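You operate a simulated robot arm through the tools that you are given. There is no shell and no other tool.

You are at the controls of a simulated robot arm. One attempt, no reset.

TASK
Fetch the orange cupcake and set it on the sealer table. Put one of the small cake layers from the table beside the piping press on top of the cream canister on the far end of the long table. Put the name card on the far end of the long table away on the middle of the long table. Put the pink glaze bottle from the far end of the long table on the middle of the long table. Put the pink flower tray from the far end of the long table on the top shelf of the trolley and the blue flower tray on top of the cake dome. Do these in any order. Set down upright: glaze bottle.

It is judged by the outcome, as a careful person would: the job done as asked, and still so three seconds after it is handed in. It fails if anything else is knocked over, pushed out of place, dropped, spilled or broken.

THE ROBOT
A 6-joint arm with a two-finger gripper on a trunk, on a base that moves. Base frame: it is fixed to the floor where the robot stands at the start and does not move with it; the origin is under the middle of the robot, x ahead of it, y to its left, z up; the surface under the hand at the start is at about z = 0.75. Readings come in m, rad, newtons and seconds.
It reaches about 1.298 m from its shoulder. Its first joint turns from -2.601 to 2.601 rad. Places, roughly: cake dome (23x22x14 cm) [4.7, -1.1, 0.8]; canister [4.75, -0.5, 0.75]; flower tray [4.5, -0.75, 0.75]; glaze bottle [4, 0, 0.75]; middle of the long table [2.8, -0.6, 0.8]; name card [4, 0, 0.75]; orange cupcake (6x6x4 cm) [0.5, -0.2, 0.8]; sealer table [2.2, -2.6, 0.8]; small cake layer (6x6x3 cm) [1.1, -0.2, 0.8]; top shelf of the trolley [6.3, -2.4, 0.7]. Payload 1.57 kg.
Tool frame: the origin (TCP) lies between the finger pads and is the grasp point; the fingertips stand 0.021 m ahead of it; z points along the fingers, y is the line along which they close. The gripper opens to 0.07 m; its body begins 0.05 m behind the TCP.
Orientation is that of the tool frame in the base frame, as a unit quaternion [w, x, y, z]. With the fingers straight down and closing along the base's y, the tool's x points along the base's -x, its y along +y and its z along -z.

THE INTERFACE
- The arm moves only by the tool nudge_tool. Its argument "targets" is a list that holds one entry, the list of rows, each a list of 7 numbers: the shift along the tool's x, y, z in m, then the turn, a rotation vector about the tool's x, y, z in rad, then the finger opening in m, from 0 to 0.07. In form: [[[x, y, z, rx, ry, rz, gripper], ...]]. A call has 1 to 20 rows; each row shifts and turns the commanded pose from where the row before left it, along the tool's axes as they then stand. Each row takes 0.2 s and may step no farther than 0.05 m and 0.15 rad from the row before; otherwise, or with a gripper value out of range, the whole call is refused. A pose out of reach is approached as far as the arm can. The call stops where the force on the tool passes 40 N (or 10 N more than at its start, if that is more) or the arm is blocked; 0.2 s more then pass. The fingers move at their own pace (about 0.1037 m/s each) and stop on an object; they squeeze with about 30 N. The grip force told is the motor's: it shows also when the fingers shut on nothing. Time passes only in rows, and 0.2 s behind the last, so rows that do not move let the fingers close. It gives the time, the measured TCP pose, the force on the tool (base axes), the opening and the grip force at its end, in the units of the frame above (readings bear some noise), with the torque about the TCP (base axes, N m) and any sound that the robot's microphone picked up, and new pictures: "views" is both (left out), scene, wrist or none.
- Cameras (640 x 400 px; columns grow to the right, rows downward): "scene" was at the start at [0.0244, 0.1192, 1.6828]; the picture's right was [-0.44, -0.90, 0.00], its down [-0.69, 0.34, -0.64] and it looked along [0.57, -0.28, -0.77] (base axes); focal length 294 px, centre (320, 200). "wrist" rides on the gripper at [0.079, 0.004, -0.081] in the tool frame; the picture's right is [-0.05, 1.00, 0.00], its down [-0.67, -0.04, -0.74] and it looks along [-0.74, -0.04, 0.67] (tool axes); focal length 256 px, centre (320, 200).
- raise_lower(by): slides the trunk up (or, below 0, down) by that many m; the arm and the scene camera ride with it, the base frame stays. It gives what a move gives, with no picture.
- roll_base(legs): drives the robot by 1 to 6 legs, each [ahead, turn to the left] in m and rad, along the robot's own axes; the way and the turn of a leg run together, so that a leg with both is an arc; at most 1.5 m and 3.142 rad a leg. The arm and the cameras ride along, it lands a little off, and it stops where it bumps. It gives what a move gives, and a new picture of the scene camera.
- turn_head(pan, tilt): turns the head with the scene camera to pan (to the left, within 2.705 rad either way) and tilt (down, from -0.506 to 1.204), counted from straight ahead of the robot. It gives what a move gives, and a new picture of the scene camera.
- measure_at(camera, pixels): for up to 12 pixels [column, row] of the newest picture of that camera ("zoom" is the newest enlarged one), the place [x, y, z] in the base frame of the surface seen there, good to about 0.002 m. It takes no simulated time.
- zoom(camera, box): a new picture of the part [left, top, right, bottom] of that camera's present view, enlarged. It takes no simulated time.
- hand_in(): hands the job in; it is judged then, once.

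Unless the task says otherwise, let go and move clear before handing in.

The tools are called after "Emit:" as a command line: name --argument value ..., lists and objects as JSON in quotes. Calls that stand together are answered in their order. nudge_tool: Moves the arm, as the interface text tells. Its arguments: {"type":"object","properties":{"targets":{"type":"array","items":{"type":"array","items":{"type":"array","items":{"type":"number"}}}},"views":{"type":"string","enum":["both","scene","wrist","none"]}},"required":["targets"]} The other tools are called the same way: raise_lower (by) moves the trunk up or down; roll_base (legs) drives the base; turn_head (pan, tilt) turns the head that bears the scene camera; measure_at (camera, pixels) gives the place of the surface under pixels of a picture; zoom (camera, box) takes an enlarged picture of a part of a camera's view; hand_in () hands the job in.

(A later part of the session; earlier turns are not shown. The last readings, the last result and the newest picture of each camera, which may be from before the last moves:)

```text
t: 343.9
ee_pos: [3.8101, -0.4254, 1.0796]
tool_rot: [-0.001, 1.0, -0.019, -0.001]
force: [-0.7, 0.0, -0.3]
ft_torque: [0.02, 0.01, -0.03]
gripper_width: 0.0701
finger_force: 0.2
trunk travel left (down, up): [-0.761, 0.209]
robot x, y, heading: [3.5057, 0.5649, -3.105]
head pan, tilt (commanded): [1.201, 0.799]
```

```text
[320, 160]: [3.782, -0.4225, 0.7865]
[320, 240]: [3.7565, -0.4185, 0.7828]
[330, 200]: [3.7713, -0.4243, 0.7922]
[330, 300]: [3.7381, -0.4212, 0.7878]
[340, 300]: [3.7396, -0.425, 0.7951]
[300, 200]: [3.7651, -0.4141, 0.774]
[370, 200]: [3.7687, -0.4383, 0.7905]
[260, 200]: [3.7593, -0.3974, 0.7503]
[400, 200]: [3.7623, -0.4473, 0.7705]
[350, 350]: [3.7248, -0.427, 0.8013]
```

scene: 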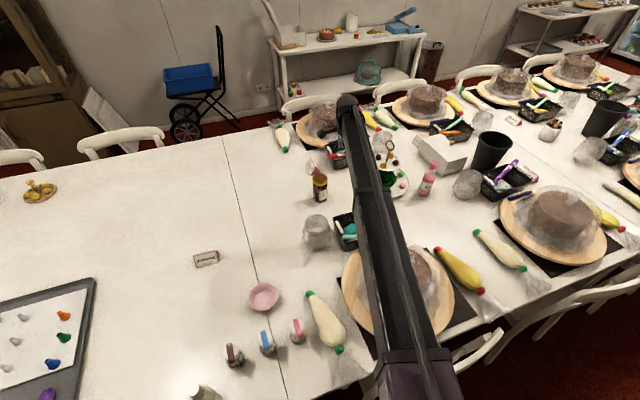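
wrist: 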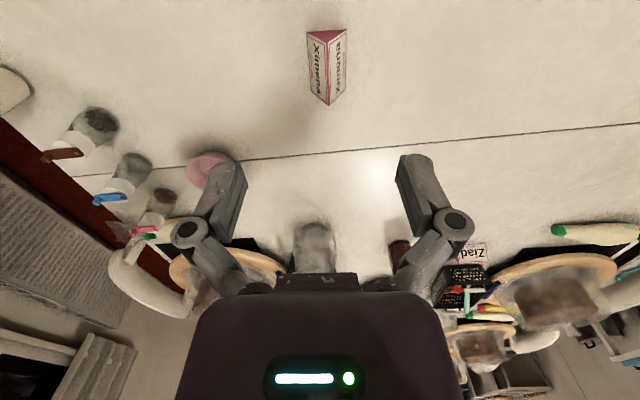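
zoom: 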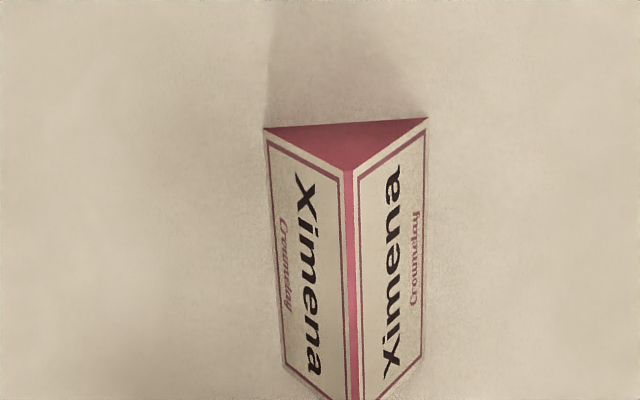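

The card's ridge is at y≈-0.428, centre x≈3.741. I'll move over it, lower and grip again.

Emit:
nudge_tool --targets '[[[-0.0345, 0.0026, 0, 0, 0, 0, 0.07], [-0.0345, 0.0026, 0, 0, 0, 0, 0.07], [0, 0, 0, 0, 0, 0, 0.07]]]' --views "none"

Emit:
raise_lower --by -0.297

Emit:
nudge_tool --targets '[[[0, 0, 0, 0, 0, 0, 0.06], [0, 0, 0, 0, 0, 0, 0.05], [0, 0, 0, 0, 0, 0, 0.04], [0, 0, 0, 0, 0, 0, 0.03], [0, 0, 0, 0, 0, 0, 0.03]]]' --views "both"

```text
t: 344.7
ee_pos: [3.7413, -0.428, 1.0796]
tool_rot: [-0.001, 1.0, -0.02, -0.001]
force: [-0.4, -0.3, 0.1]
ft_torque: [0.07, 0.0, 0.0]
gripper_width: 0.0695
finger_force: 0.0
trunk travel left (down, up): [-0.761, 0.209]
robot x, y, heading: [3.5057, 0.5637, -3.107]
head pan, tilt (commanded): [1.201, 0.799]
```

```text
t: 347.6
ee_pos: [3.7404, -0.4267, 0.7825]
tool_rot: [0.0, 1.0, -0.021, 0.0]
force: [0.4, -0.7, -0.3]
ft_torque: [0.02, -0.03, 0.04]
gripper_width: 0.07
finger_force: 0.1
trunk travel left (down, up): [-0.464, 0.506]
robot x, y, heading: [3.5053, 0.5635, -3.109]
head pan, tilt (commanded): [1.201, 0.799]
```

```text
t: 348.9
ee_pos: [3.7415, -0.4268, 0.7825]
tool_rot: [0.001, 1.0, -0.02, 0.0]
force: [-0.4, -0.1, 1.2]
ft_torque: [-0.03, 0.02, 0.02]
gripper_width: 0.0393
finger_force: 30.0
trunk travel left (down, up): [-0.464, 0.506]
robot x, y, heading: [3.5055, 0.5636, -3.109]
head pan, tilt (commanded): [1.201, 0.799]
```

scene: 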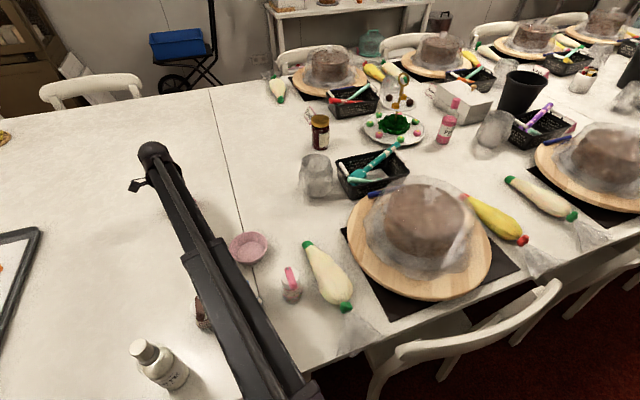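
wrist: 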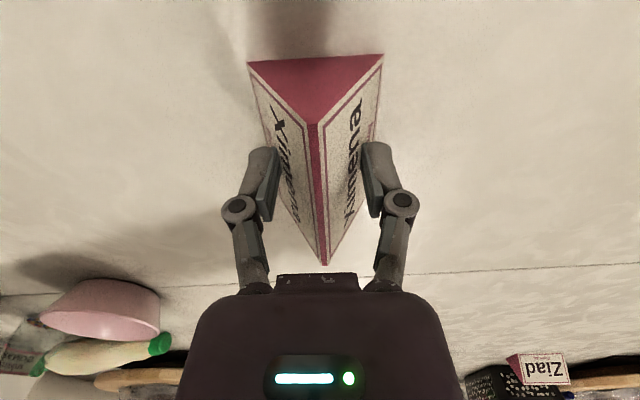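

The card is gripped again (0.039 m). I'll slide it along -x, drifting to y≈-0.487, in two parts with checks.

Emit:
nudge_tool --targets '[[[-0.015, 0.003, 0, 0, 0, 0, 0.03], [-0.0298, 0.0058, 0, 0, 0, 0, 0.03], [-0.0298, 0.0058, 0, 0, 0, 0, 0.03], [-0.0298, 0.0058, 0, 0, 0, 0, 0.03], [-0.0298, 0.0058, 0, 0, 0, 0, 0.03], [-0.0298, 0.0058, 0, 0, 0, 0, 0.03]]]' --views "wrist"

```text
t: 349.6
ee_pos: [3.6907, -0.4323, 0.7873]
tool_rot: [0.001, 1.0, -0.018, 0.002]
force: [-1.4, 0.5, 34.3]
ft_torque: [0.04, 0.23, 0.05]
gripper_width: 0.0356
finger_force: 30.0
trunk travel left (down, up): [-0.464, 0.506]
robot x, y, heading: [3.508, 0.5656, -3.106]
head pan, tilt (commanded): [1.201, 0.799]
stopped in row 3: the force on the tool passed its limit at 44 N (the readings are from after the stop); the commanded pose is now the measured one
```

wrist: 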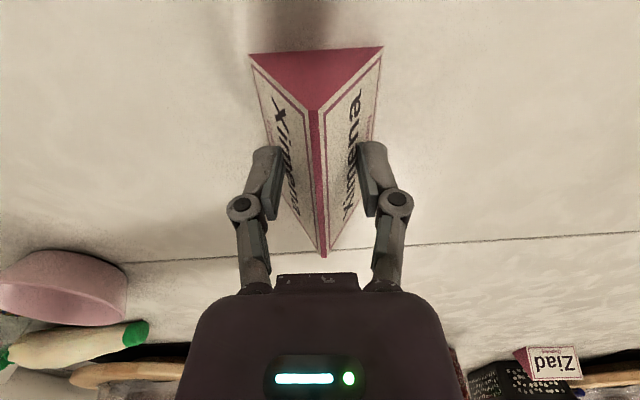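

Sliding along the ridge direction wedges the gripper upward (44 N stop at x≈3.69). I'll instead loosen to a cage, shift the card in -y to y≈-0.489 and square it, then push it in -x from behind on its flat end face.

Emit:
nudge_tool --targets '[[[0, 0, 0, 0, 0, 0, 0.045], [0, 0, 0, 0, 0, 0, 0.05], [0, 0, 0, 0, 0, 0, 0.05]]]' --views "none"

Emit:
raise_lower --by -0.002

Emit:
zoom --camera "wrist" --box '[0, 0, 640, 400]'

```text
t: 350.4
ee_pos: [3.6914, -0.435, 0.7825]
tool_rot: [-0.001, 1.0, -0.019, 0.003]
force: [0.1, 0.2, -1.1]
ft_torque: [-0.02, 0.03, -0.04]
gripper_width: 0.05
finger_force: 0.0
trunk travel left (down, up): [-0.464, 0.506]
robot x, y, heading: [3.5096, 0.5643, -3.11]
head pan, tilt (commanded): [1.201, 0.799]
```

```text
t: 350.9
ee_pos: [3.6914, -0.434, 0.7817]
tool_rot: [0.0, 1.0, -0.019, 0.002]
force: [-0.3, -0.5, -0.4]
ft_torque: [0.01, -0.01, -0.01]
gripper_width: 0.0498
finger_force: 0.0
trunk travel left (down, up): [-0.462, 0.508]
robot x, y, heading: [3.508, 0.5683, -3.109]
head pan, tilt (commanded): [1.201, 0.799]
```

```text
1.00 times, centred on (320, 200) of wrist (not enlarged: the box is as wide or as high as the picture)
```

zoom: 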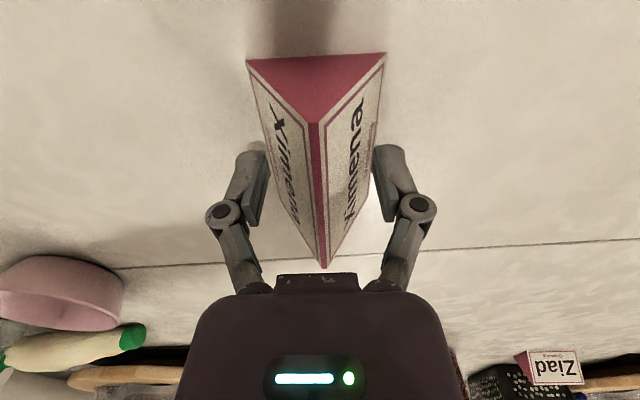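

The card is loosely caged. I'll square the wrist (0.039 rad) and nudge the card 0.055 m in -y.

Emit:
nudge_tool --targets '[[[0, 0, 0, 0, 0, -0.0195, 0.05], [0, 0, 0, 0, 0, -0.0195, 0.05], [0, 0.015, 0, 0, 0, 0, 0.05], [0, 0.015, 0, 0, 0, 0, 0.05], [0, 0.015, 0, 0, 0, 0, 0.05], [0, 0.016, 0, 0, 0, 0, 0.05], [0, 0, 0, 0, 0, 0, 0.05]]]' --views "wrist"

```text
t: 352.5
ee_pos: [3.691, -0.4959, 0.7819]
tool_rot: [0.0, 1.0, 0.002, 0.003]
force: [0.1, 0.3, -0.4]
ft_torque: [-0.01, -0.01, 0.03]
gripper_width: 0.0503
finger_force: 0.0
trunk travel left (down, up): [-0.462, 0.508]
robot x, y, heading: [3.5057, 0.5657, -3.107]
head pan, tilt (commanded): [1.201, 0.799]
```

wrist: 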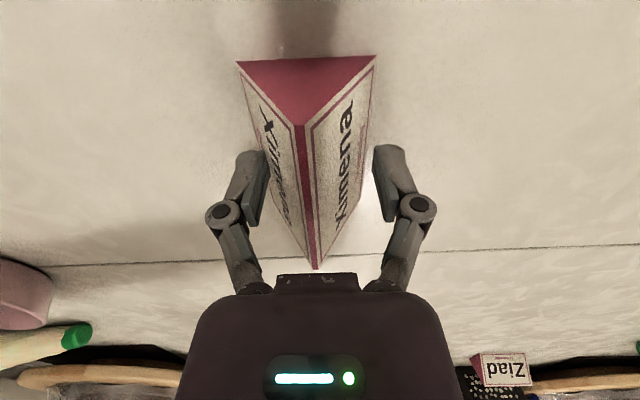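

The caged push works with almost no force. Now I'll rise, back off to +x, and measure the card's end face before pushing it in -x.

Emit:
raise_lower --by 0.12

Emit:
nudge_tool --targets '[[[0.04, 0, 0, 0, 0, 0, 0.05], [0.04, 0, 0, 0, 0, 0, 0.04], [0, 0, 0, 0, 0, 0, 0.034], [0, 0, 0, 0, 0, 0, 0.034]]]' --views "wrist"

Emit:
zoom --camera "wrist" --box '[200, 0, 440, 150]'

Emit:
measure_at --camera "wrist" --pixels '[[310, 85], [310, 75], [300, 80], [320, 80], [310, 110], [312, 140], [285, 80], [335, 80], [310, 65], [290, 100]]'

```text
t: 354.0
ee_pos: [3.6919, -0.4962, 0.9005]
tool_rot: [0.0, 1.0, 0.002, 0.002]
force: [-0.3, -0.4, -1.2]
ft_torque: [-0.01, 0.0, -0.01]
gripper_width: 0.0499
finger_force: 0.1
trunk travel left (down, up): [-0.582, 0.388]
robot x, y, heading: [3.5063, 0.5651, -3.105]
head pan, tilt (commanded): [1.201, 0.799]
```

```text
t: 355.0
ee_pos: [3.7695, -0.4948, 0.9009]
tool_rot: [0.0, 1.0, 0.002, 0.002]
force: [0.1, -0.8, 0.4]
ft_torque: [0.0, -0.01, 0.02]
gripper_width: 0.0338
finger_force: 0.1
trunk travel left (down, up): [-0.582, 0.388]
robot x, y, heading: [3.5047, 0.5631, -3.102]
head pan, tilt (commanded): [1.201, 0.799]
```

wrist: 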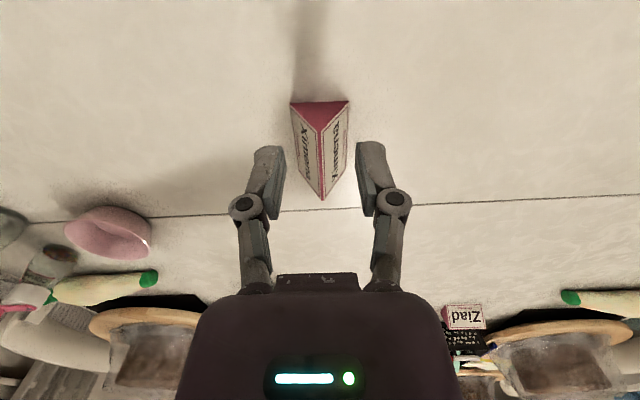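

```text
2.67 times, centred on (320, 75) of wrist
```

zoom: 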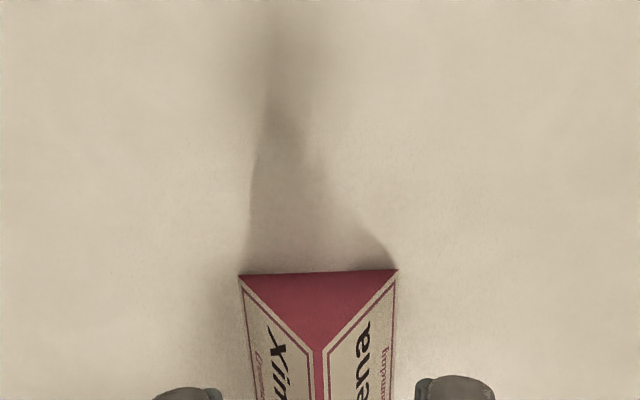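

```text
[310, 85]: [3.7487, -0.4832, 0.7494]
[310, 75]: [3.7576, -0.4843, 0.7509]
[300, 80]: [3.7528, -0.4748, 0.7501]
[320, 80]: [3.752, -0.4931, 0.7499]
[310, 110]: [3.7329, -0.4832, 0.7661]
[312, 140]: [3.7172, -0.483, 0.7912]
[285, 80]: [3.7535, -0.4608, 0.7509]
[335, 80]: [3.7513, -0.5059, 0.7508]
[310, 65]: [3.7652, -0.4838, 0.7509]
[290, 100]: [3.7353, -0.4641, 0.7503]
```

The card's end face is at x≈3.735, centred at y≈-0.491. I'll close the fingers to 24 mm, align, lower behind it and push gently.

Emit:
nudge_tool --targets '[[[0, -0.004, 0, 0, 0, 0, 0.024], [0, 0, 0, 0, 0, 0, 0.024], [0, 0, 0, 0, 0, 0, 0.024]]]' --views "none"

Emit:
raise_lower --by -0.123

Emit:
nudge_tool --targets '[[[-0.015, 0, 0, 0, 0, 0, 0.024], [-0.015, 0, 0, 0, 0, 0, 0.024], [-0.015, 0, 0, 0, 0, 0, 0.024], [-0.015, 0, 0, 0, 0, 0, 0.024], [0, 0, 0, 0, 0, 0, 0.024]]]' --views "wrist"

```text
t: 355.8
ee_pos: [3.7711, -0.49, 0.9003]
tool_rot: [0.001, 1.0, 0.001, 0.003]
force: [1.1, -0.3, 0.4]
ft_torque: [0.02, 0.02, -0.02]
gripper_width: 0.0241
finger_force: 0.1
trunk travel left (down, up): [-0.582, 0.388]
robot x, y, heading: [3.513, 0.5607, -3.108]
head pan, tilt (commanded): [1.201, 0.799]
```

```text
t: 357.3
ee_pos: [3.7714, -0.4899, 0.7782]
tool_rot: [0.0, 1.0, 0.002, 0.003]
force: [-0.6, 0.9, 0.3]
ft_torque: [-0.01, -0.02, 0.0]
gripper_width: 0.024
finger_force: 0.0
trunk travel left (down, up): [-0.459, 0.511]
robot x, y, heading: [3.5025, 0.5654, -3.109]
head pan, tilt (commanded): [1.201, 0.799]
```

```text
t: 358.5
ee_pos: [3.7114, -0.4906, 0.7785]
tool_rot: [0.0, 1.0, 0.002, 0.002]
force: [0.0, -0.4, 0.7]
ft_torque: [0.01, 0.0, 0.03]
gripper_width: 0.024
finger_force: 0.1
trunk travel left (down, up): [-0.459, 0.511]
robot x, y, heading: [3.5064, 0.5663, -3.113]
head pan, tilt (commanded): [1.201, 0.799]
```

wrist: 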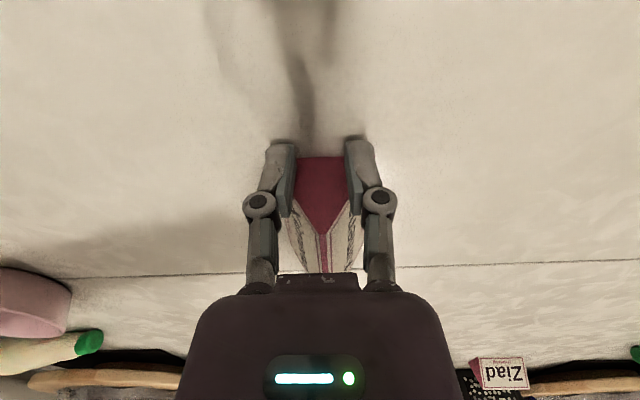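

The fingers push the end face squarely with hardly any force. I'll keep pushing in -x and check on the way.

Emit:
nudge_tool --targets '[[[-0.02, 0, 0, 0, 0, 0, 0.024], [-0.025, 0, 0, 0, 0, 0, 0.024], [-0.025, 0, 0, 0, 0, 0, 0.024], [-0.025, 0, 0, 0, 0, 0, 0.024], [-0.025, 0, 0, 0, 0, 0, 0.024], [-0.025, 0, 0, 0, 0, 0, 0.024], [-0.025, 0, 0, 0, 0, 0, 0.024], [-0.025, 0, 0, 0, 0, 0, 0.024], [0, 0, 0, 0, 0, 0, 0.024]]]' --views "both"

```text
t: 360.5
ee_pos: [3.5158, -0.4915, 0.7785]
tool_rot: [0.001, 1.0, 0.001, 0.002]
force: [0.2, -0.6, 0.2]
ft_torque: [-0.02, -0.02, 0.0]
gripper_width: 0.0236
finger_force: 0.1
trunk travel left (down, up): [-0.459, 0.511]
robot x, y, heading: [3.507, 0.5666, -3.105]
head pan, tilt (commanded): [1.201, 0.799]
```

scene: 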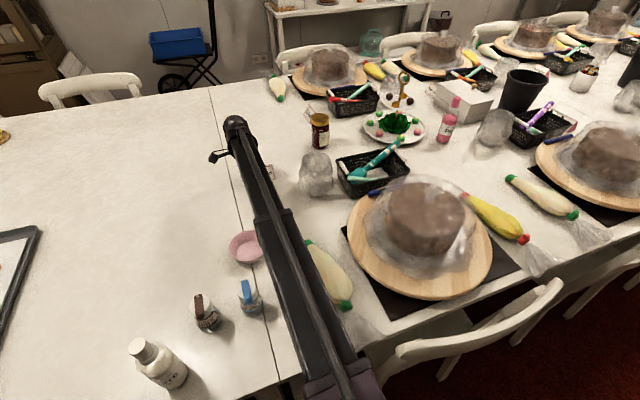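
wrist: 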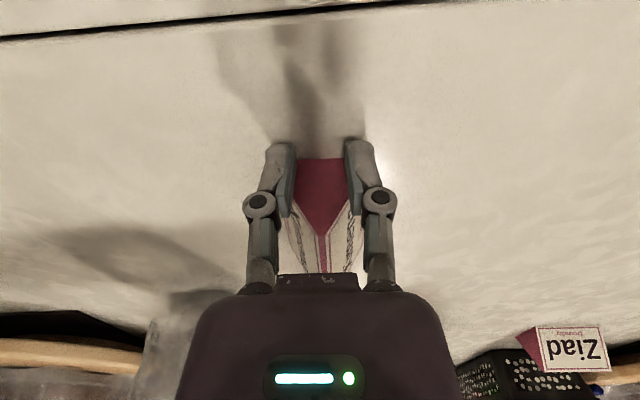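

The card has crossed the seam (now about x=3.46) and stands straight. I'll keep pushing through the gap between glass and jar, in two checked parts.

Emit:
nudge_tool --targets '[[[-0.02, 0, 0, 0, 0, 0, 0.024], [-0.02, 0, 0, 0, 0, 0, 0.024], [-0.02, 0, 0, 0, 0, 0, 0.024], [-0.02, 0, 0, 0, 0, 0, 0.024], [-0.02, 0, 0, 0, 0, 0, 0.024], [-0.02, 0, 0, 0, 0, 0, 0.024], [-0.02, 0, 0, 0, 0, 0, 0.024], [0, 0, 0, 0, 0, 0, 0.024]]]' --views "both"

Emit:
zoom --camera "scene" --box '[200, 90, 420, 228]'

```text
t: 362.3
ee_pos: [3.3753, -0.4914, 0.7788]
tool_rot: [0.0, 1.0, 0.002, 0.003]
force: [0.4, 0.8, 0.0]
ft_torque: [-0.04, -0.03, 0.01]
gripper_width: 0.0237
finger_force: 0.0
trunk travel left (down, up): [-0.459, 0.511]
robot x, y, heading: [3.5034, 0.5637, -3.111]
head pan, tilt (commanded): [1.201, 0.799]
```

scene: 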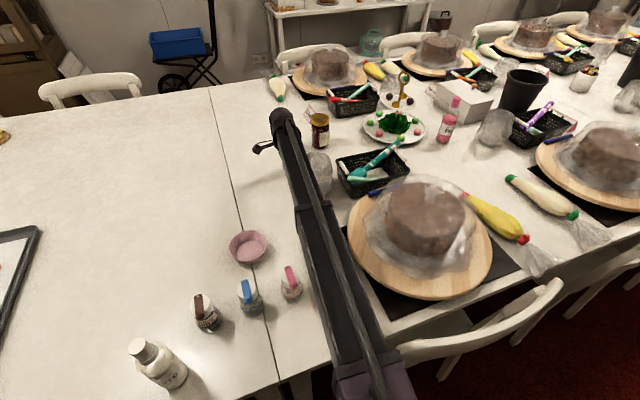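
wrist: 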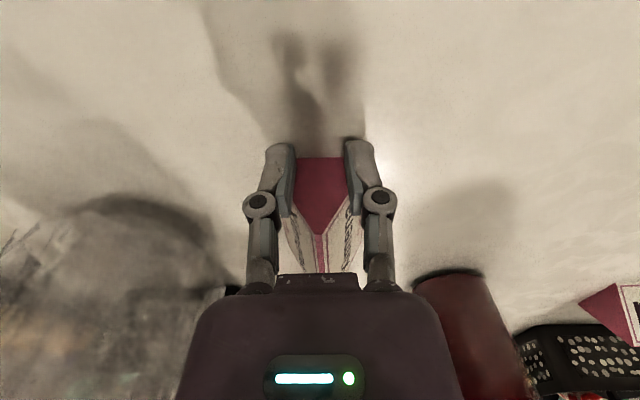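

```text
2.90 times, centred on (310, 159) of scene
```

zoom: 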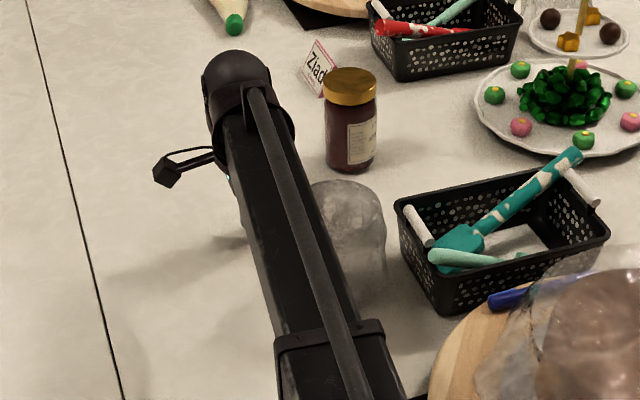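

The card is between glass and jar now; I'll measure the jar's and glass's nearest edges in this view before going on.

Emit:
measure_at --camera "wrist" --pixels '[[420, 300], [450, 280], [430, 290], [480, 285], [470, 340], [225, 290], [200, 270], [150, 220], [440, 340], [240, 240]]'

Emit:
measure_at --camera "zoom" --pixels '[[330, 100], [350, 85], [375, 100], [330, 150], [370, 155], [335, 200], [375, 210], [340, 185], [355, 230], [385, 250], [505, 205], [575, 155]]'

```text
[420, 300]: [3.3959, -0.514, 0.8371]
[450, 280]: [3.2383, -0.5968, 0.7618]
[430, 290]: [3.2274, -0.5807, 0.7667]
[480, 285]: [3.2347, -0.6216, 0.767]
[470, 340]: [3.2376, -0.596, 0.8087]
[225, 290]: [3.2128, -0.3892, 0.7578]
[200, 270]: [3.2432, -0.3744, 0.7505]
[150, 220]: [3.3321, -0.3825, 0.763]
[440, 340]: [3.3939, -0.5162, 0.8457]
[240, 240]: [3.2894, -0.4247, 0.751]
```

```text
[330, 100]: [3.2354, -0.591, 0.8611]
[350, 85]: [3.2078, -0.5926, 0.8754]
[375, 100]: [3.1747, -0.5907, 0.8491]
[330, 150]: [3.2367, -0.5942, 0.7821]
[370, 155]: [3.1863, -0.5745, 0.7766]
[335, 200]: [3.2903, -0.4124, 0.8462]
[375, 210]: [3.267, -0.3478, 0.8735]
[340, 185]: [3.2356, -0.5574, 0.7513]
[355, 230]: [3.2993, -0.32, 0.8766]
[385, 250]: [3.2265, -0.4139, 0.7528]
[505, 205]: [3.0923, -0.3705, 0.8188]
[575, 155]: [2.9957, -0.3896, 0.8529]
```

Both sides have about 3.5–4 cm to spare. I'll push the remaining 0.19 m.

Emit:
nudge_tool --targets '[[[-0.02, 0, 0, 0, 0, 0, 0.024], [-0.02, 0, 0, 0, 0, 0, 0.024], [-0.02, 0, 0, 0, 0, 0, 0.024], [-0.02, 0, 0, 0, 0, 0, 0.024], [-0.02, 0, 0, 0, 0, 0, 0.024], [-0.02, 0, 0, 0, 0, 0, 0.024], [-0.02, 0, 0, 0, 0, 0, 0.024], [-0.02, 0, 0, 0, 0, 0, 0.024], [-0.02, 0, 0, 0, 0, 0, 0.024], [-0.01, 0, 0, 0, 0, 0, 0.024], [0, 0, 0, 0, 0, 0, 0.024]]]' --views "both"

```text
t: 364.7
ee_pos: [3.187, -0.4918, 0.778]
tool_rot: [0.0, 1.0, 0.001, 0.002]
force: [-0.3, 0.3, -0.1]
ft_torque: [0.01, 0.02, -0.02]
gripper_width: 0.0238
finger_force: 0.0
out of reach, approached as far as the arm can: row 5
trunk travel left (down, up): [-0.459, 0.511]
robot x, y, heading: [3.5057, 0.563, -3.108]
head pan, tilt (commanded): [1.201, 0.799]
```

scene: 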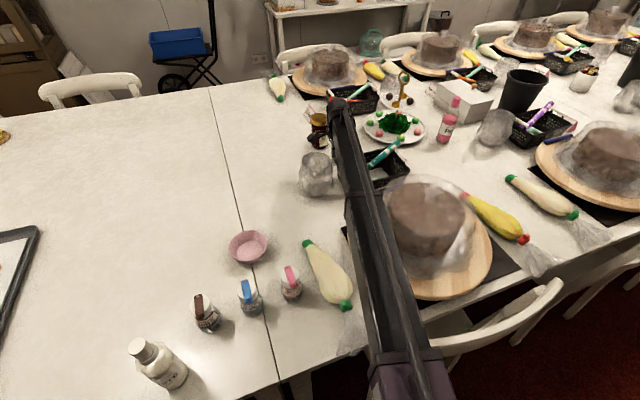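
wrist: 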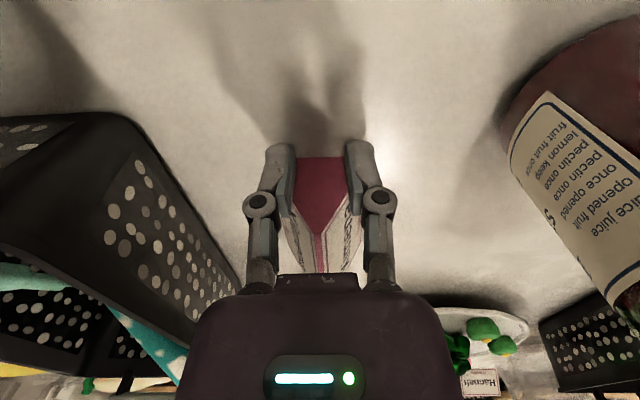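

The card now stands at about (3.135,-0.49) in the middle section. I'll back off 1.5 cm, rise, and check everything.

Emit:
nudge_tool --targets '[[[0.015, 0, 0, 0, 0, 0, 0.024], [0, 0, 0, 0, 0, 0, 0.024]]]' --views "none"

Emit:
raise_lower --by 0.3

Emit:
zoom --camera "wrist" --box '[0, 0, 640, 400]'

Emit:
turn_head --pan 1.4 --tilt 0.8

```text
t: 365.3
ee_pos: [3.2005, -0.4909, 0.778]
tool_rot: [0.001, 1.0, 0.002, 0.003]
force: [-0.3, -0.2, 0.3]
ft_torque: [-0.01, 0.0, 0.02]
gripper_width: 0.0239
finger_force: 0.0
trunk travel left (down, up): [-0.459, 0.511]
robot x, y, heading: [3.5057, 0.5654, -3.109]
head pan, tilt (commanded): [1.201, 0.799]
```

```text
t: 368.3
ee_pos: [3.2006, -0.491, 1.0776]
tool_rot: [0.0, 1.0, 0.002, 0.003]
force: [0.1, 0.6, 0.2]
ft_torque: [0.01, 0.02, 0.01]
gripper_width: 0.024
finger_force: 0.1
trunk travel left (down, up): [-0.759, 0.211]
robot x, y, heading: [3.5076, 0.5624, -3.103]
head pan, tilt (commanded): [1.201, 0.799]
```

```text
1.00 times, centred on (320, 200) of wrist (not enlarged: the box is as wide or as high as the picture)
```

zoom: 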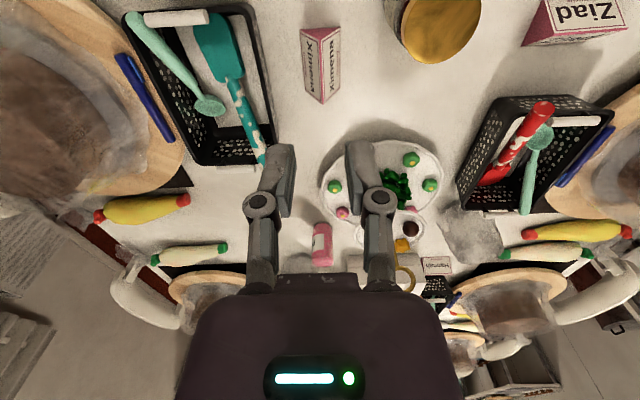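

```text
t: 369.0
ee_pos: [3.2004, -0.4926, 1.0784]
tool_rot: [0.0, 1.0, 0.002, 0.003]
force: [0.5, 0.3, -0.1]
ft_torque: [-0.02, -0.02, 0.0]
gripper_width: 0.0241
finger_force: 0.1
trunk travel left (down, up): [-0.759, 0.211]
robot x, y, heading: [3.506, 0.5684, -3.105]
head pan, tilt (commanded): [1.4, 0.799]
```

scene: 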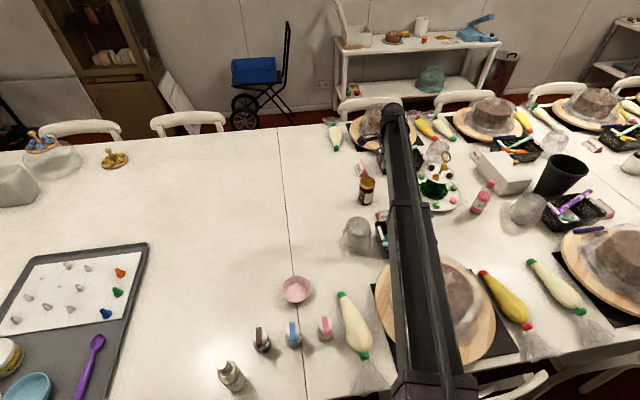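

The card "Ximena" stands upright at wrist (320,60) by the basket, and nothing else moved. Last is the small cake layer: I'll retract the arm, turn the wrist to face the table, and drive down the corridor to the near end.

Emit:
nudge_tool --targets '[[[0.02745, -0.0392, 0, 0, 0, 0, 0.024], [0.02745, -0.0392, 0, 0, 0, 0, 0.024], [0.02745, -0.0392, 0, 0, 0, 0, 0.024], [0.02745, -0.0392, 0, 0, 0, 0, 0.024], [0.02745, -0.0392, 0, 0, 0, 0, 0.024], [0.02745, -0.0392, 0, 0, 0, 0, 0.024], [0.02745, -0.0392, 0, 0, 0, 0, 0.024], [0.02745, -0.0392, 0, 0, 0, 0, 0.024], [0.02745, -0.0392, 0, 0, 0, 0, 0.024], [0.02745, -0.0392, 0, 0, 0, 0, 0.024], [0.02745, -0.0392, 0, 0, 0, 0, 0.024]]]' --views "none"

Emit:
nudge_tool --targets '[[[0, 0, 0, 0, 0, -0.1428, 0.04], [0, 0, 0, 0, 0, -0.1428, 0.05], [0, 0, 0, 0, 0, -0.1428, 0.07], [0, 0, 0, 0, 0, -0.1428, 0.07], [0, 0, 0, 0, 0, -0.1428, 0.07], [0, 0, 0, 0, 0, -0.1428, 0.07], [0, 0, 0, 0, 0, -0.1428, 0.07], [0, 0, 0, 0, 0, -0.1428, 0.07], [0, 0, 0, 0, 0, -0.1428, 0.07], [0, 0, 0, 0, 0, -0.1428, 0.07], [0, 0, 0, 0, 0, -0.1428, 0.07]]]' --views "none"

Emit:
turn_head --pan 0.1 --tilt 0.6

```text
t: 371.4
ee_pos: [3.5018, -0.0585, 1.0793]
tool_rot: [0.0, 1.0, 0.001, 0.003]
force: [0.2, -0.3, 0.5]
ft_torque: [0.03, 0.0, 0.01]
gripper_width: 0.0242
finger_force: 0.0
trunk travel left (down, up): [-0.759, 0.211]
robot x, y, heading: [3.507, 0.5647, -3.11]
head pan, tilt (commanded): [1.4, 0.799]
```

```text
t: 373.8
ee_pos: [3.5021, -0.0596, 1.0776]
tool_rot: [0.002, 0.705, 0.709, 0.002]
force: [0.2, 0.6, 0.2]
ft_torque: [0.04, 0.02, 0.01]
gripper_width: 0.0698
finger_force: 0.1
trunk travel left (down, up): [-0.759, 0.211]
robot x, y, heading: [3.5094, 0.5663, -3.108]
head pan, tilt (commanded): [1.4, 0.799]
```

```text
t: 375.3
ee_pos: [3.5011, -0.0603, 1.0775]
tool_rot: [0.003, 0.707, 0.707, 0.001]
force: [-0.3, 0.4, -0.2]
ft_torque: [0.0, -0.01, -0.02]
gripper_width: 0.0702
finger_force: 0.2
trunk travel left (down, up): [-0.759, 0.211]
robot x, y, heading: [3.5082, 0.5648, -3.105]
head pan, tilt (commanded): [0.099, 0.6]
```

scene: 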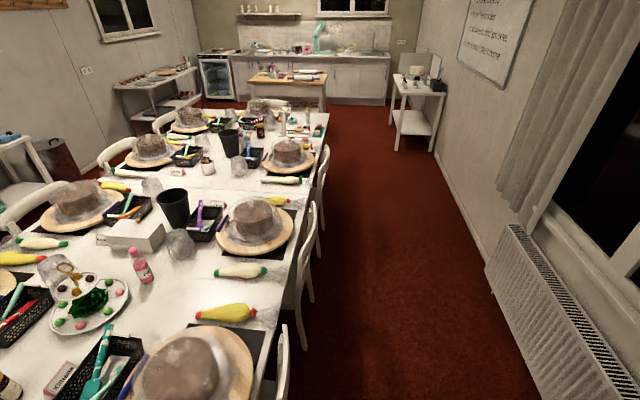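

The corridor ahead is clear. I'll drive about 2.3 m to the near end, straightening the heading.

Emit:
roll_base --legs '[[0.6, -0.05], [0.9, 0], [0.8, 0]]'

Emit:
turn_head --pan 1.4 --tilt 0.9

Emit:
zoom --camera "wrist" --box '[0, 0, 640, 400]'

```text
t: 389.5
ee_pos: [1.1635, -0.0184, 1.0779]
tool_rot: [0.002, 0.728, 0.686, 0.002]
force: [0.1, 0.7, 0.9]
ft_torque: [0.02, 0.01, 0.02]
gripper_width: 0.0701
finger_force: 0.1
trunk travel left (down, up): [-0.759, 0.211]
robot x, y, heading: [1.2068, 0.6017, 3.114]
head pan, tilt (commanded): [0.099, 0.6]
```

scene: 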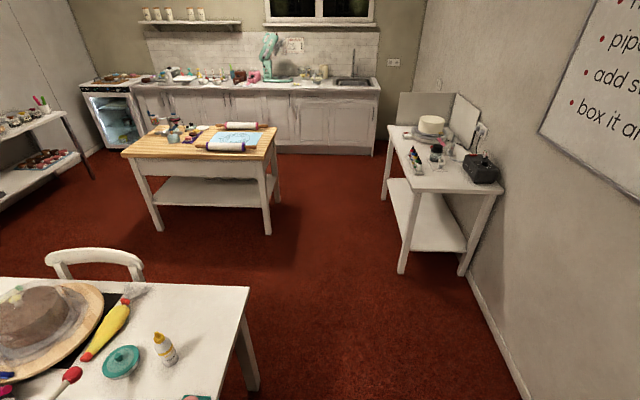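

```text
t: 391.0
ee_pos: [1.1643, -0.0173, 1.0779]
tool_rot: [0.002, 0.727, 0.687, 0.002]
force: [-0.7, -0.3, -0.5]
ft_torque: [0.0, 0.01, -0.01]
gripper_width: 0.0701
finger_force: 0.0
trunk travel left (down, up): [-0.759, 0.211]
robot x, y, heading: [1.2072, 0.6027, 3.117]
head pan, tilt (commanded): [1.4, 0.901]
```

scene: 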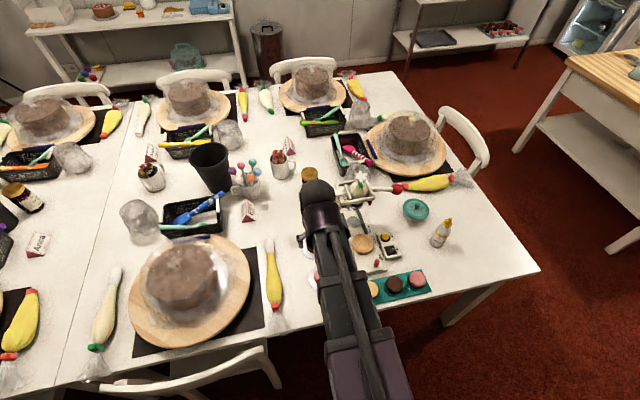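

```text
1.00 times, centred on (320, 200) of wrist (not enlarged: the box is as wide or as high as the picture)
```

zoom: 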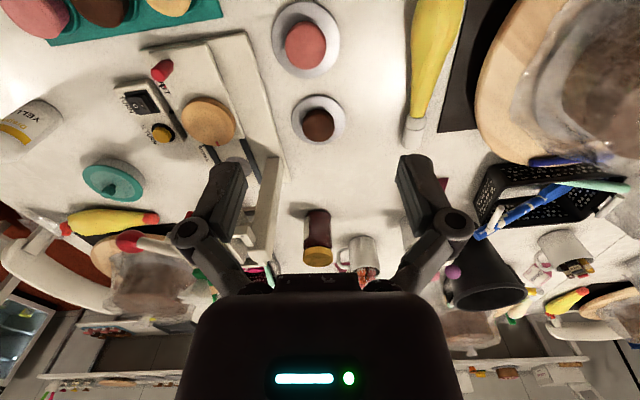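

The wrist view shows the pink layer on its plate at (305,45) and the dark one at (320,125). I'll zoom and measure the pink one.

Emit:
zoom --camera "wrist" --box '[225, 0, 385, 100]'

Emit:
measure_at --camera "zoom" --pixels '[[320, 180], [240, 180], [400, 185], [320, 100], [320, 260], [320, 285], [210, 180], [450, 180], [320, 20], [255, 200], [385, 200], [500, 300]]'

```text
4.00 times, centred on (305, 50) of wrist
```

zoom: 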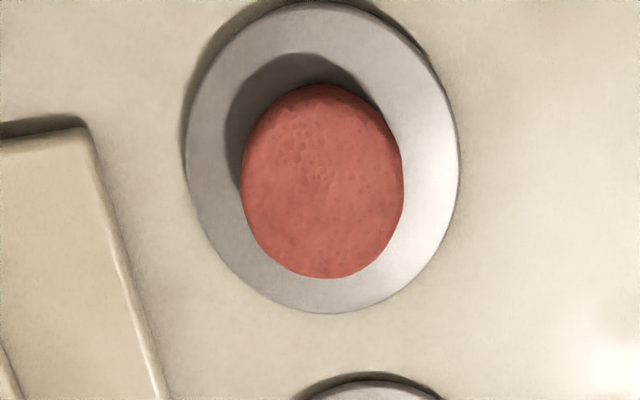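

```text
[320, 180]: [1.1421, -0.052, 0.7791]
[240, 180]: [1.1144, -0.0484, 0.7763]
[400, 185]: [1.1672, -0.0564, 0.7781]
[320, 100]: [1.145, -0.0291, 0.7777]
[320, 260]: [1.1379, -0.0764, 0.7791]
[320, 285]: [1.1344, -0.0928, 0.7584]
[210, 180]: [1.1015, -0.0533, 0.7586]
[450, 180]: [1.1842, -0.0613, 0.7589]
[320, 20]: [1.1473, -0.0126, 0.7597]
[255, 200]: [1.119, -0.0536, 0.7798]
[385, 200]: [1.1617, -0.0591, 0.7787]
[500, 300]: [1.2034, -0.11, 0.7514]
```

The pink layer's centre is about (1.1405,-0.0535), top z≈0.779, about 5.4 cm across; the plate is at z≈0.759. I'll move above it and lower part way.

Emit:
nudge_tool --targets '[[[-0.0375, -0.0217, 0, 0, 0, 0, 0.07], [0, 0, 0, 0, 0, 0, 0.07]]]' --views "none"

Emit:
raise_lower --by -0.19

Emit:
zoom --camera "wrist" --box '[160, 0, 480, 200]'

Emit:
measure_at --camera "zoom" --pixels '[[320, 100], [250, 100], [390, 100], [320, 40], [320, 150], [230, 120], [410, 120], [320, 180], [200, 100], [440, 100], [120, 200], [270, 100]]'

```text
t: 391.6
ee_pos: [1.1403, -0.0539, 1.0786]
tool_rot: [0.003, 0.727, 0.687, 0.002]
force: [0.0, -0.2, 0.0]
ft_torque: [0.01, 0.03, 0.0]
gripper_width: 0.0701
finger_force: 0.0
trunk travel left (down, up): [-0.759, 0.211]
robot x, y, heading: [1.2061, 0.606, 3.111]
head pan, tilt (commanded): [1.4, 0.901]
```

```text
t: 393.7
ee_pos: [1.1405, -0.0537, 0.8883]
tool_rot: [0.002, 0.727, 0.687, 0.002]
force: [0.3, 0.6, -0.1]
ft_torque: [0.01, -0.01, 0.0]
gripper_width: 0.0699
finger_force: 0.0
trunk travel left (down, up): [-0.569, 0.401]
robot x, y, heading: [1.2085, 0.6041, 3.113]
head pan, tilt (commanded): [1.4, 0.901]
```

```text
2.00 times, centred on (320, 100) of wrist
```

zoom: 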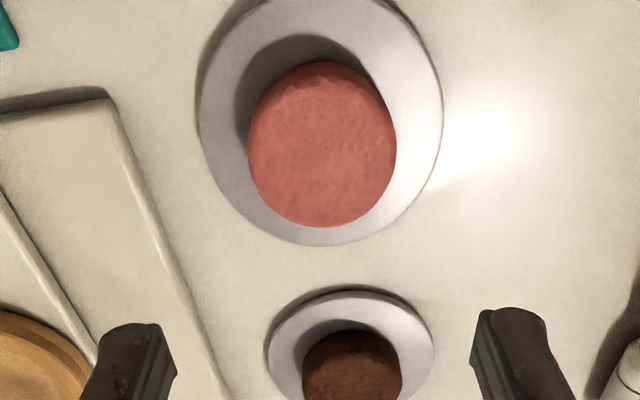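

```text
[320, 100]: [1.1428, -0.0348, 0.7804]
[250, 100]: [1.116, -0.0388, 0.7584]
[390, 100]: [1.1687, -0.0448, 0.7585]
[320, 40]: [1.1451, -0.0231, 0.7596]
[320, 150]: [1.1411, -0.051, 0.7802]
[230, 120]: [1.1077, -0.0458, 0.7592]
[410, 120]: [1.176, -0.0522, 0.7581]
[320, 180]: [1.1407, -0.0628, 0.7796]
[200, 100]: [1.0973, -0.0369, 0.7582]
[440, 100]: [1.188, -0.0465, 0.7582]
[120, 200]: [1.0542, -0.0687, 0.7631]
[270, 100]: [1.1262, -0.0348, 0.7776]
```

The layer is centred within 1.5 mm. I'll lower 0.1065 m (tips ≈2 mm above the plate) and grip it.

Emit:
raise_lower --by -0.1065

Emit:
nudge_tool --targets '[[[0, 0, 0, 0, 0, 0, 0.06], [0, 0, 0, 0, 0, 0, 0.052], [0, 0, 0, 0, 0, 0, 0.045], [0, 0, 0, 0, 0, 0, 0.04], [0, 0, 0, 0, 0, 0, 0.04]]]' --views "wrist"

```text
t: 395.1
ee_pos: [1.1397, -0.0538, 0.7816]
tool_rot: [0.002, 0.727, 0.686, 0.002]
force: [-0.8, -0.3, 0.9]
ft_torque: [-0.01, 0.02, -0.01]
gripper_width: 0.0701
finger_force: 0.1
trunk travel left (down, up): [-0.463, 0.507]
robot x, y, heading: [1.2053, 0.604, 3.116]
head pan, tilt (commanded): [1.4, 0.901]
```

```text
t: 396.3
ee_pos: [1.1399, -0.0533, 0.7821]
tool_rot: [0.002, 0.727, 0.687, 0.002]
force: [0.1, 0.3, 3.7]
ft_torque: [-0.01, 0.03, -0.02]
gripper_width: 0.0541
finger_force: 29.9
trunk travel left (down, up): [-0.463, 0.507]
robot x, y, heading: [1.2051, 0.6045, 3.113]
head pan, tilt (commanded): [1.4, 0.901]
```

wrist: 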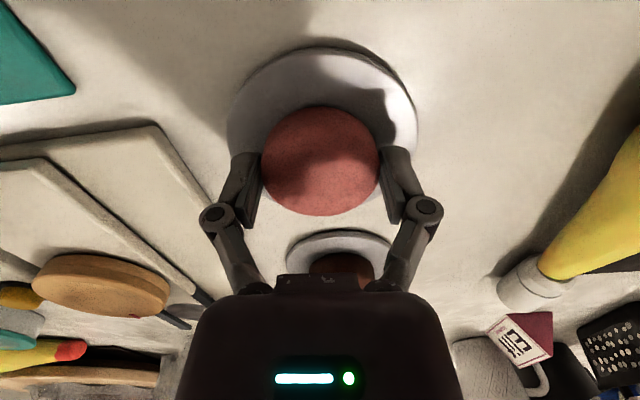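

Gripped at 0.054 m. I'll lift a little and check that the layer comes up and the plate stays.

Emit:
raise_lower --by 0.04

Emit:
zoom --camera "wrist" --box '[0, 0, 640, 400]'

Emit:
raise_lower --by 0.27

Emit:
zoom --camera "wrist" --box '[0, 0, 640, 400]'

```text
t: 397.1
ee_pos: [1.1408, -0.054, 0.8221]
tool_rot: [0.002, 0.727, 0.686, 0.002]
force: [-0.2, 0.1, -0.8]
ft_torque: [-0.01, -0.01, -0.01]
gripper_width: 0.054
finger_force: 29.7
trunk travel left (down, up): [-0.503, 0.467]
robot x, y, heading: [1.2069, 0.6071, 3.109]
head pan, tilt (commanded): [1.4, 0.901]
```

```text
1.00 times, centred on (320, 200) of wrist (not enlarged: the box is as wide or as high as the picture)
```

zoom: 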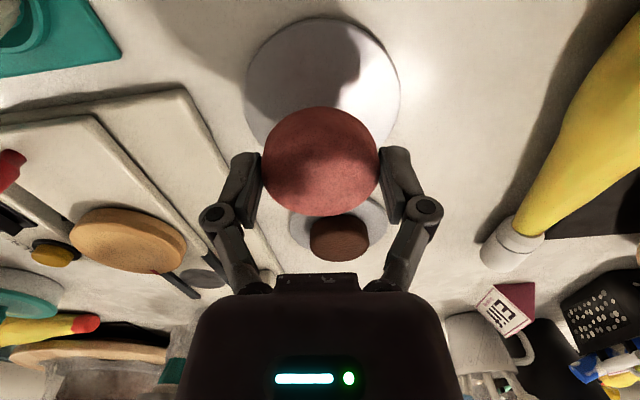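

```text
t: 399.9
ee_pos: [1.1407, -0.0546, 1.0912]
tool_rot: [0.002, 0.727, 0.687, 0.002]
force: [-0.8, 0.2, 0.1]
ft_torque: [-0.02, -0.01, 0.02]
gripper_width: 0.0538
finger_force: 29.9
trunk travel left (down, up): [-0.773, 0.197]
robot x, y, heading: [1.2056, 0.6074, 3.11]
head pan, tilt (commanded): [1.4, 0.901]
```

```text
1.00 times, centred on (320, 200) of wrist (not enlarged: the box is as wide or as high as the picture)
```

zoom: 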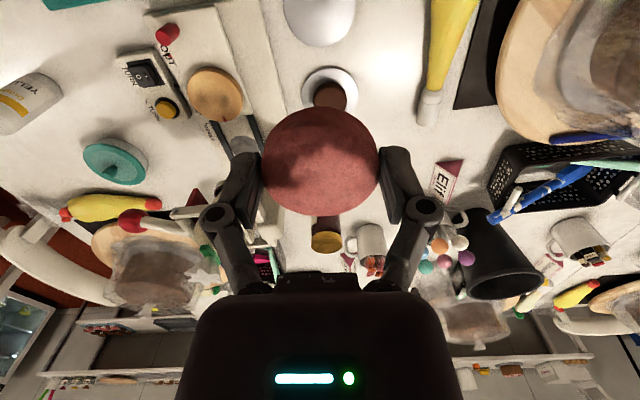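

The pink layer is held, the plate stayed. I'll reverse up the corridor to the far end, about 3.55 m, straightening the heading.

Emit:
roll_base --legs '[[-0.55, 0.035], [-1.5, 0]]'

Emit:
turn_head --pan 1.7 --tilt 0.8

```text
t: 412.4
ee_pos: [3.2265, -0.0451, 1.0923]
tool_rot: [0.002, 0.715, 0.7, 0.002]
force: [-0.6, -0.4, -1.0]
ft_torque: [0.0, -0.05, 0.02]
gripper_width: 0.054
finger_force: 30.0
trunk travel left (down, up): [-0.773, 0.197]
robot x, y, heading: [3.2638, 0.6162, -3.133]
head pan, tilt (commanded): [1.4, 0.901]
```

scene: 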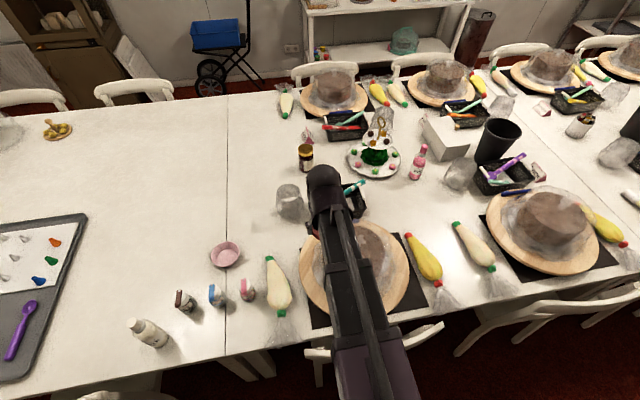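

```text
t: 413.2
ee_pos: [3.2259, -0.0445, 1.0914]
tool_rot: [0.002, 0.714, 0.7, 0.002]
force: [0.4, -0.4, -0.6]
ft_torque: [0.0, -0.02, -0.02]
gripper_width: 0.0541
finger_force: 30.5
trunk travel left (down, up): [-0.773, 0.197]
robot x, y, heading: [3.2665, 0.6213, -3.127]
head pan, tilt (commanded): [1.7, 0.799]
```

scene: 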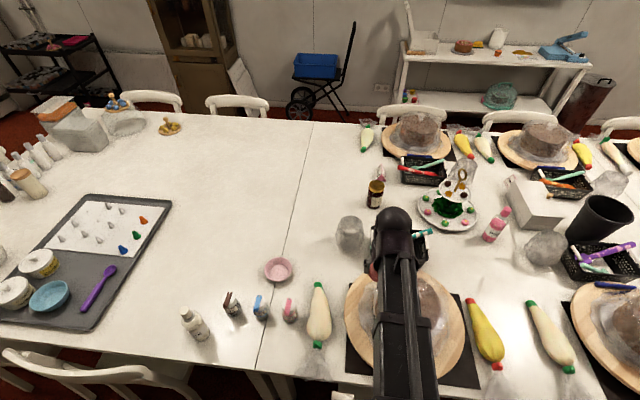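

All well on the way: the name card and bottle are still in place. I'll reverse another 1.5 m to reach the canister.

Emit:
roll_base --legs '[[-1.5, 0]]'

Emit:
turn_head --pan 1.6 --tilt 0.85

Emit:
zoom --camera "scene" --box '[220, 60, 420, 185]'

```text
t: 422.3
ee_pos: [4.7175, -0.0333, 1.0922]
tool_rot: [0.002, 0.714, 0.7, 0.001]
force: [0.0, 0.0, 0.6]
ft_torque: [0.01, -0.01, 0.0]
gripper_width: 0.0539
finger_force: 30.5
trunk travel left (down, up): [-0.773, 0.197]
robot x, y, heading: [4.7594, 0.6284, -3.142]
head pan, tilt (commanded): [1.7, 0.799]
```

scene: 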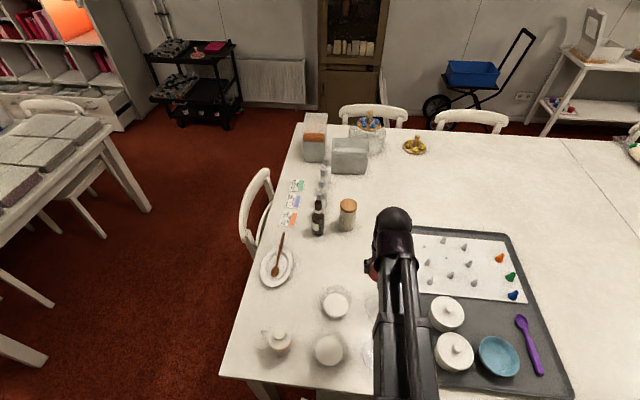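

```text
t: 423.0
ee_pos: [4.7179, -0.0327, 1.091]
tool_rot: [0.002, 0.714, 0.7, 0.002]
force: [-0.4, -0.7, 0.2]
ft_torque: [0.0, 0.0, -0.02]
gripper_width: 0.0538
finger_force: 29.4
trunk travel left (down, up): [-0.773, 0.197]
robot x, y, heading: [4.7591, 0.6297, -3.135]
head pan, tilt (commanded): [1.6, 0.85]
```

scene: 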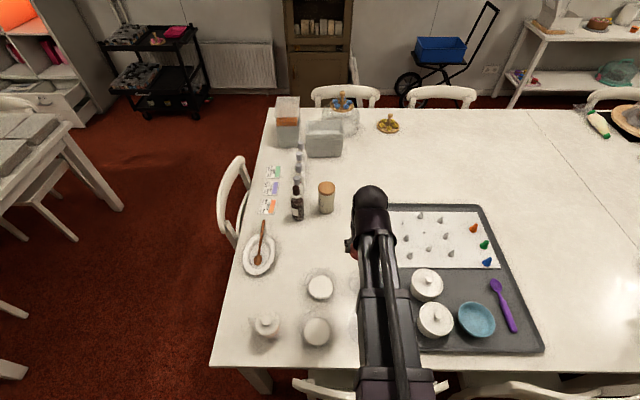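

```text
3.20 times, centred on (320, 122) of scene
```

zoom: 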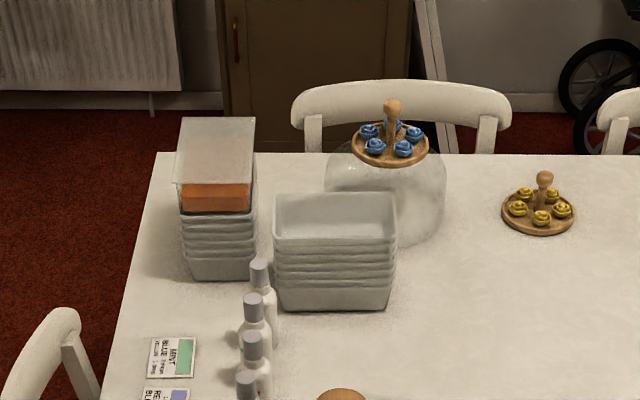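

The blue tray rests neatly on the dome. The canister's lid is at scene (326,188); I'll measure it exactly.

Emit:
zoom --camera "scene" --box '[286, 165, 366, 215]'

Emit:
measure_at --camera "zoom" --pixels '[[320, 180], [270, 180], [370, 180], [320, 150], [320, 210], [320, 135], [320, 230], [260, 185], [385, 185], [250, 200], [320, 260], [310, 185]]'

```text
8.00 times, centred on (326, 190) of scene
```

zoom: 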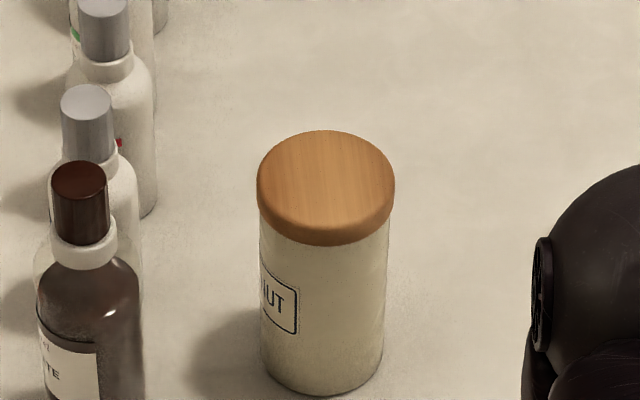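

```text
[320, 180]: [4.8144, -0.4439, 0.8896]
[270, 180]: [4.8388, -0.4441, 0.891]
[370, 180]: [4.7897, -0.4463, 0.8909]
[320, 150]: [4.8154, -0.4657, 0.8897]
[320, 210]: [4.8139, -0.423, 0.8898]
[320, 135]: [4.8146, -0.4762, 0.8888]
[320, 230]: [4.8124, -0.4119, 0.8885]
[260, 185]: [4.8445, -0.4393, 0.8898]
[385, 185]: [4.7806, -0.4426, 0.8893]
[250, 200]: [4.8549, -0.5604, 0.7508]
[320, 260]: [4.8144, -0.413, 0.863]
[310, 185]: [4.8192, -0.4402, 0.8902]
```

The lid's centre is (4.8115,-0.4445), top z=0.890, 6.8 cm wide. I'll carry the layer above it.

Emit:
nudge_tool --targets '[[[-0.04553, 0.01131, 0, 0, 0, 0, 0.04], [-0.04553, 0.01131, 0, 0, 0, 0, 0.04], [-0.04553, 0.01131, 0, 0, 0, 0, 0.04], [-0.04553, 0.01131, 0, 0, 0, 0, 0.04], [-0.04553, 0.01131, 0, 0, 0, 0, 0.04], [-0.04553, 0.01131, 0, 0, 0, 0, 0.04], [-0.04553, 0.01131, 0, 0, 0, 0, 0.04], [-0.04553, 0.01131, 0, 0, 0, 0, 0.04], [-0.04553, 0.01131, 0, 0, 0, 0, 0.04], [0, 0, 0, 0, 0, 0, 0.04]]]' --views "both"

```text
t: 425.2
ee_pos: [4.8128, -0.4447, 1.0915]
tool_rot: [0.002, 0.715, 0.7, 0.002]
force: [0.1, 0.1, -1.3]
ft_torque: [0.02, 0.01, 0.03]
gripper_width: 0.0538
finger_force: 29.7
trunk travel left (down, up): [-0.773, 0.197]
robot x, y, heading: [4.7607, 0.6278, -3.13]
head pan, tilt (commanded): [1.6, 0.85]
```

scene: 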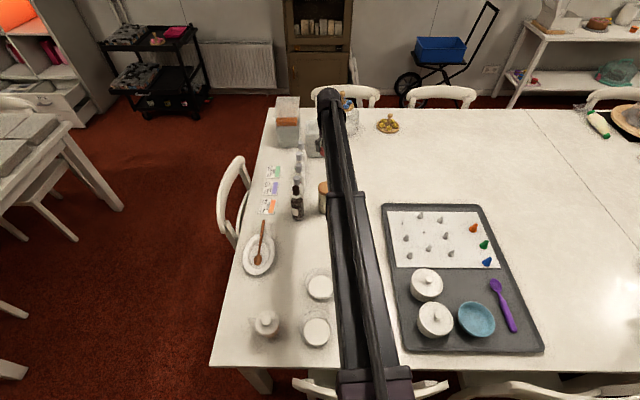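
wrist: 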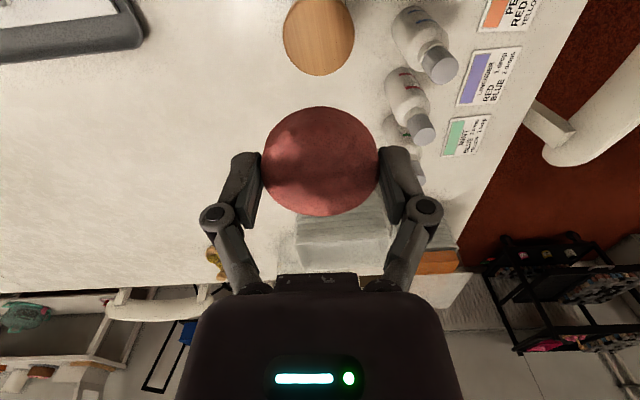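

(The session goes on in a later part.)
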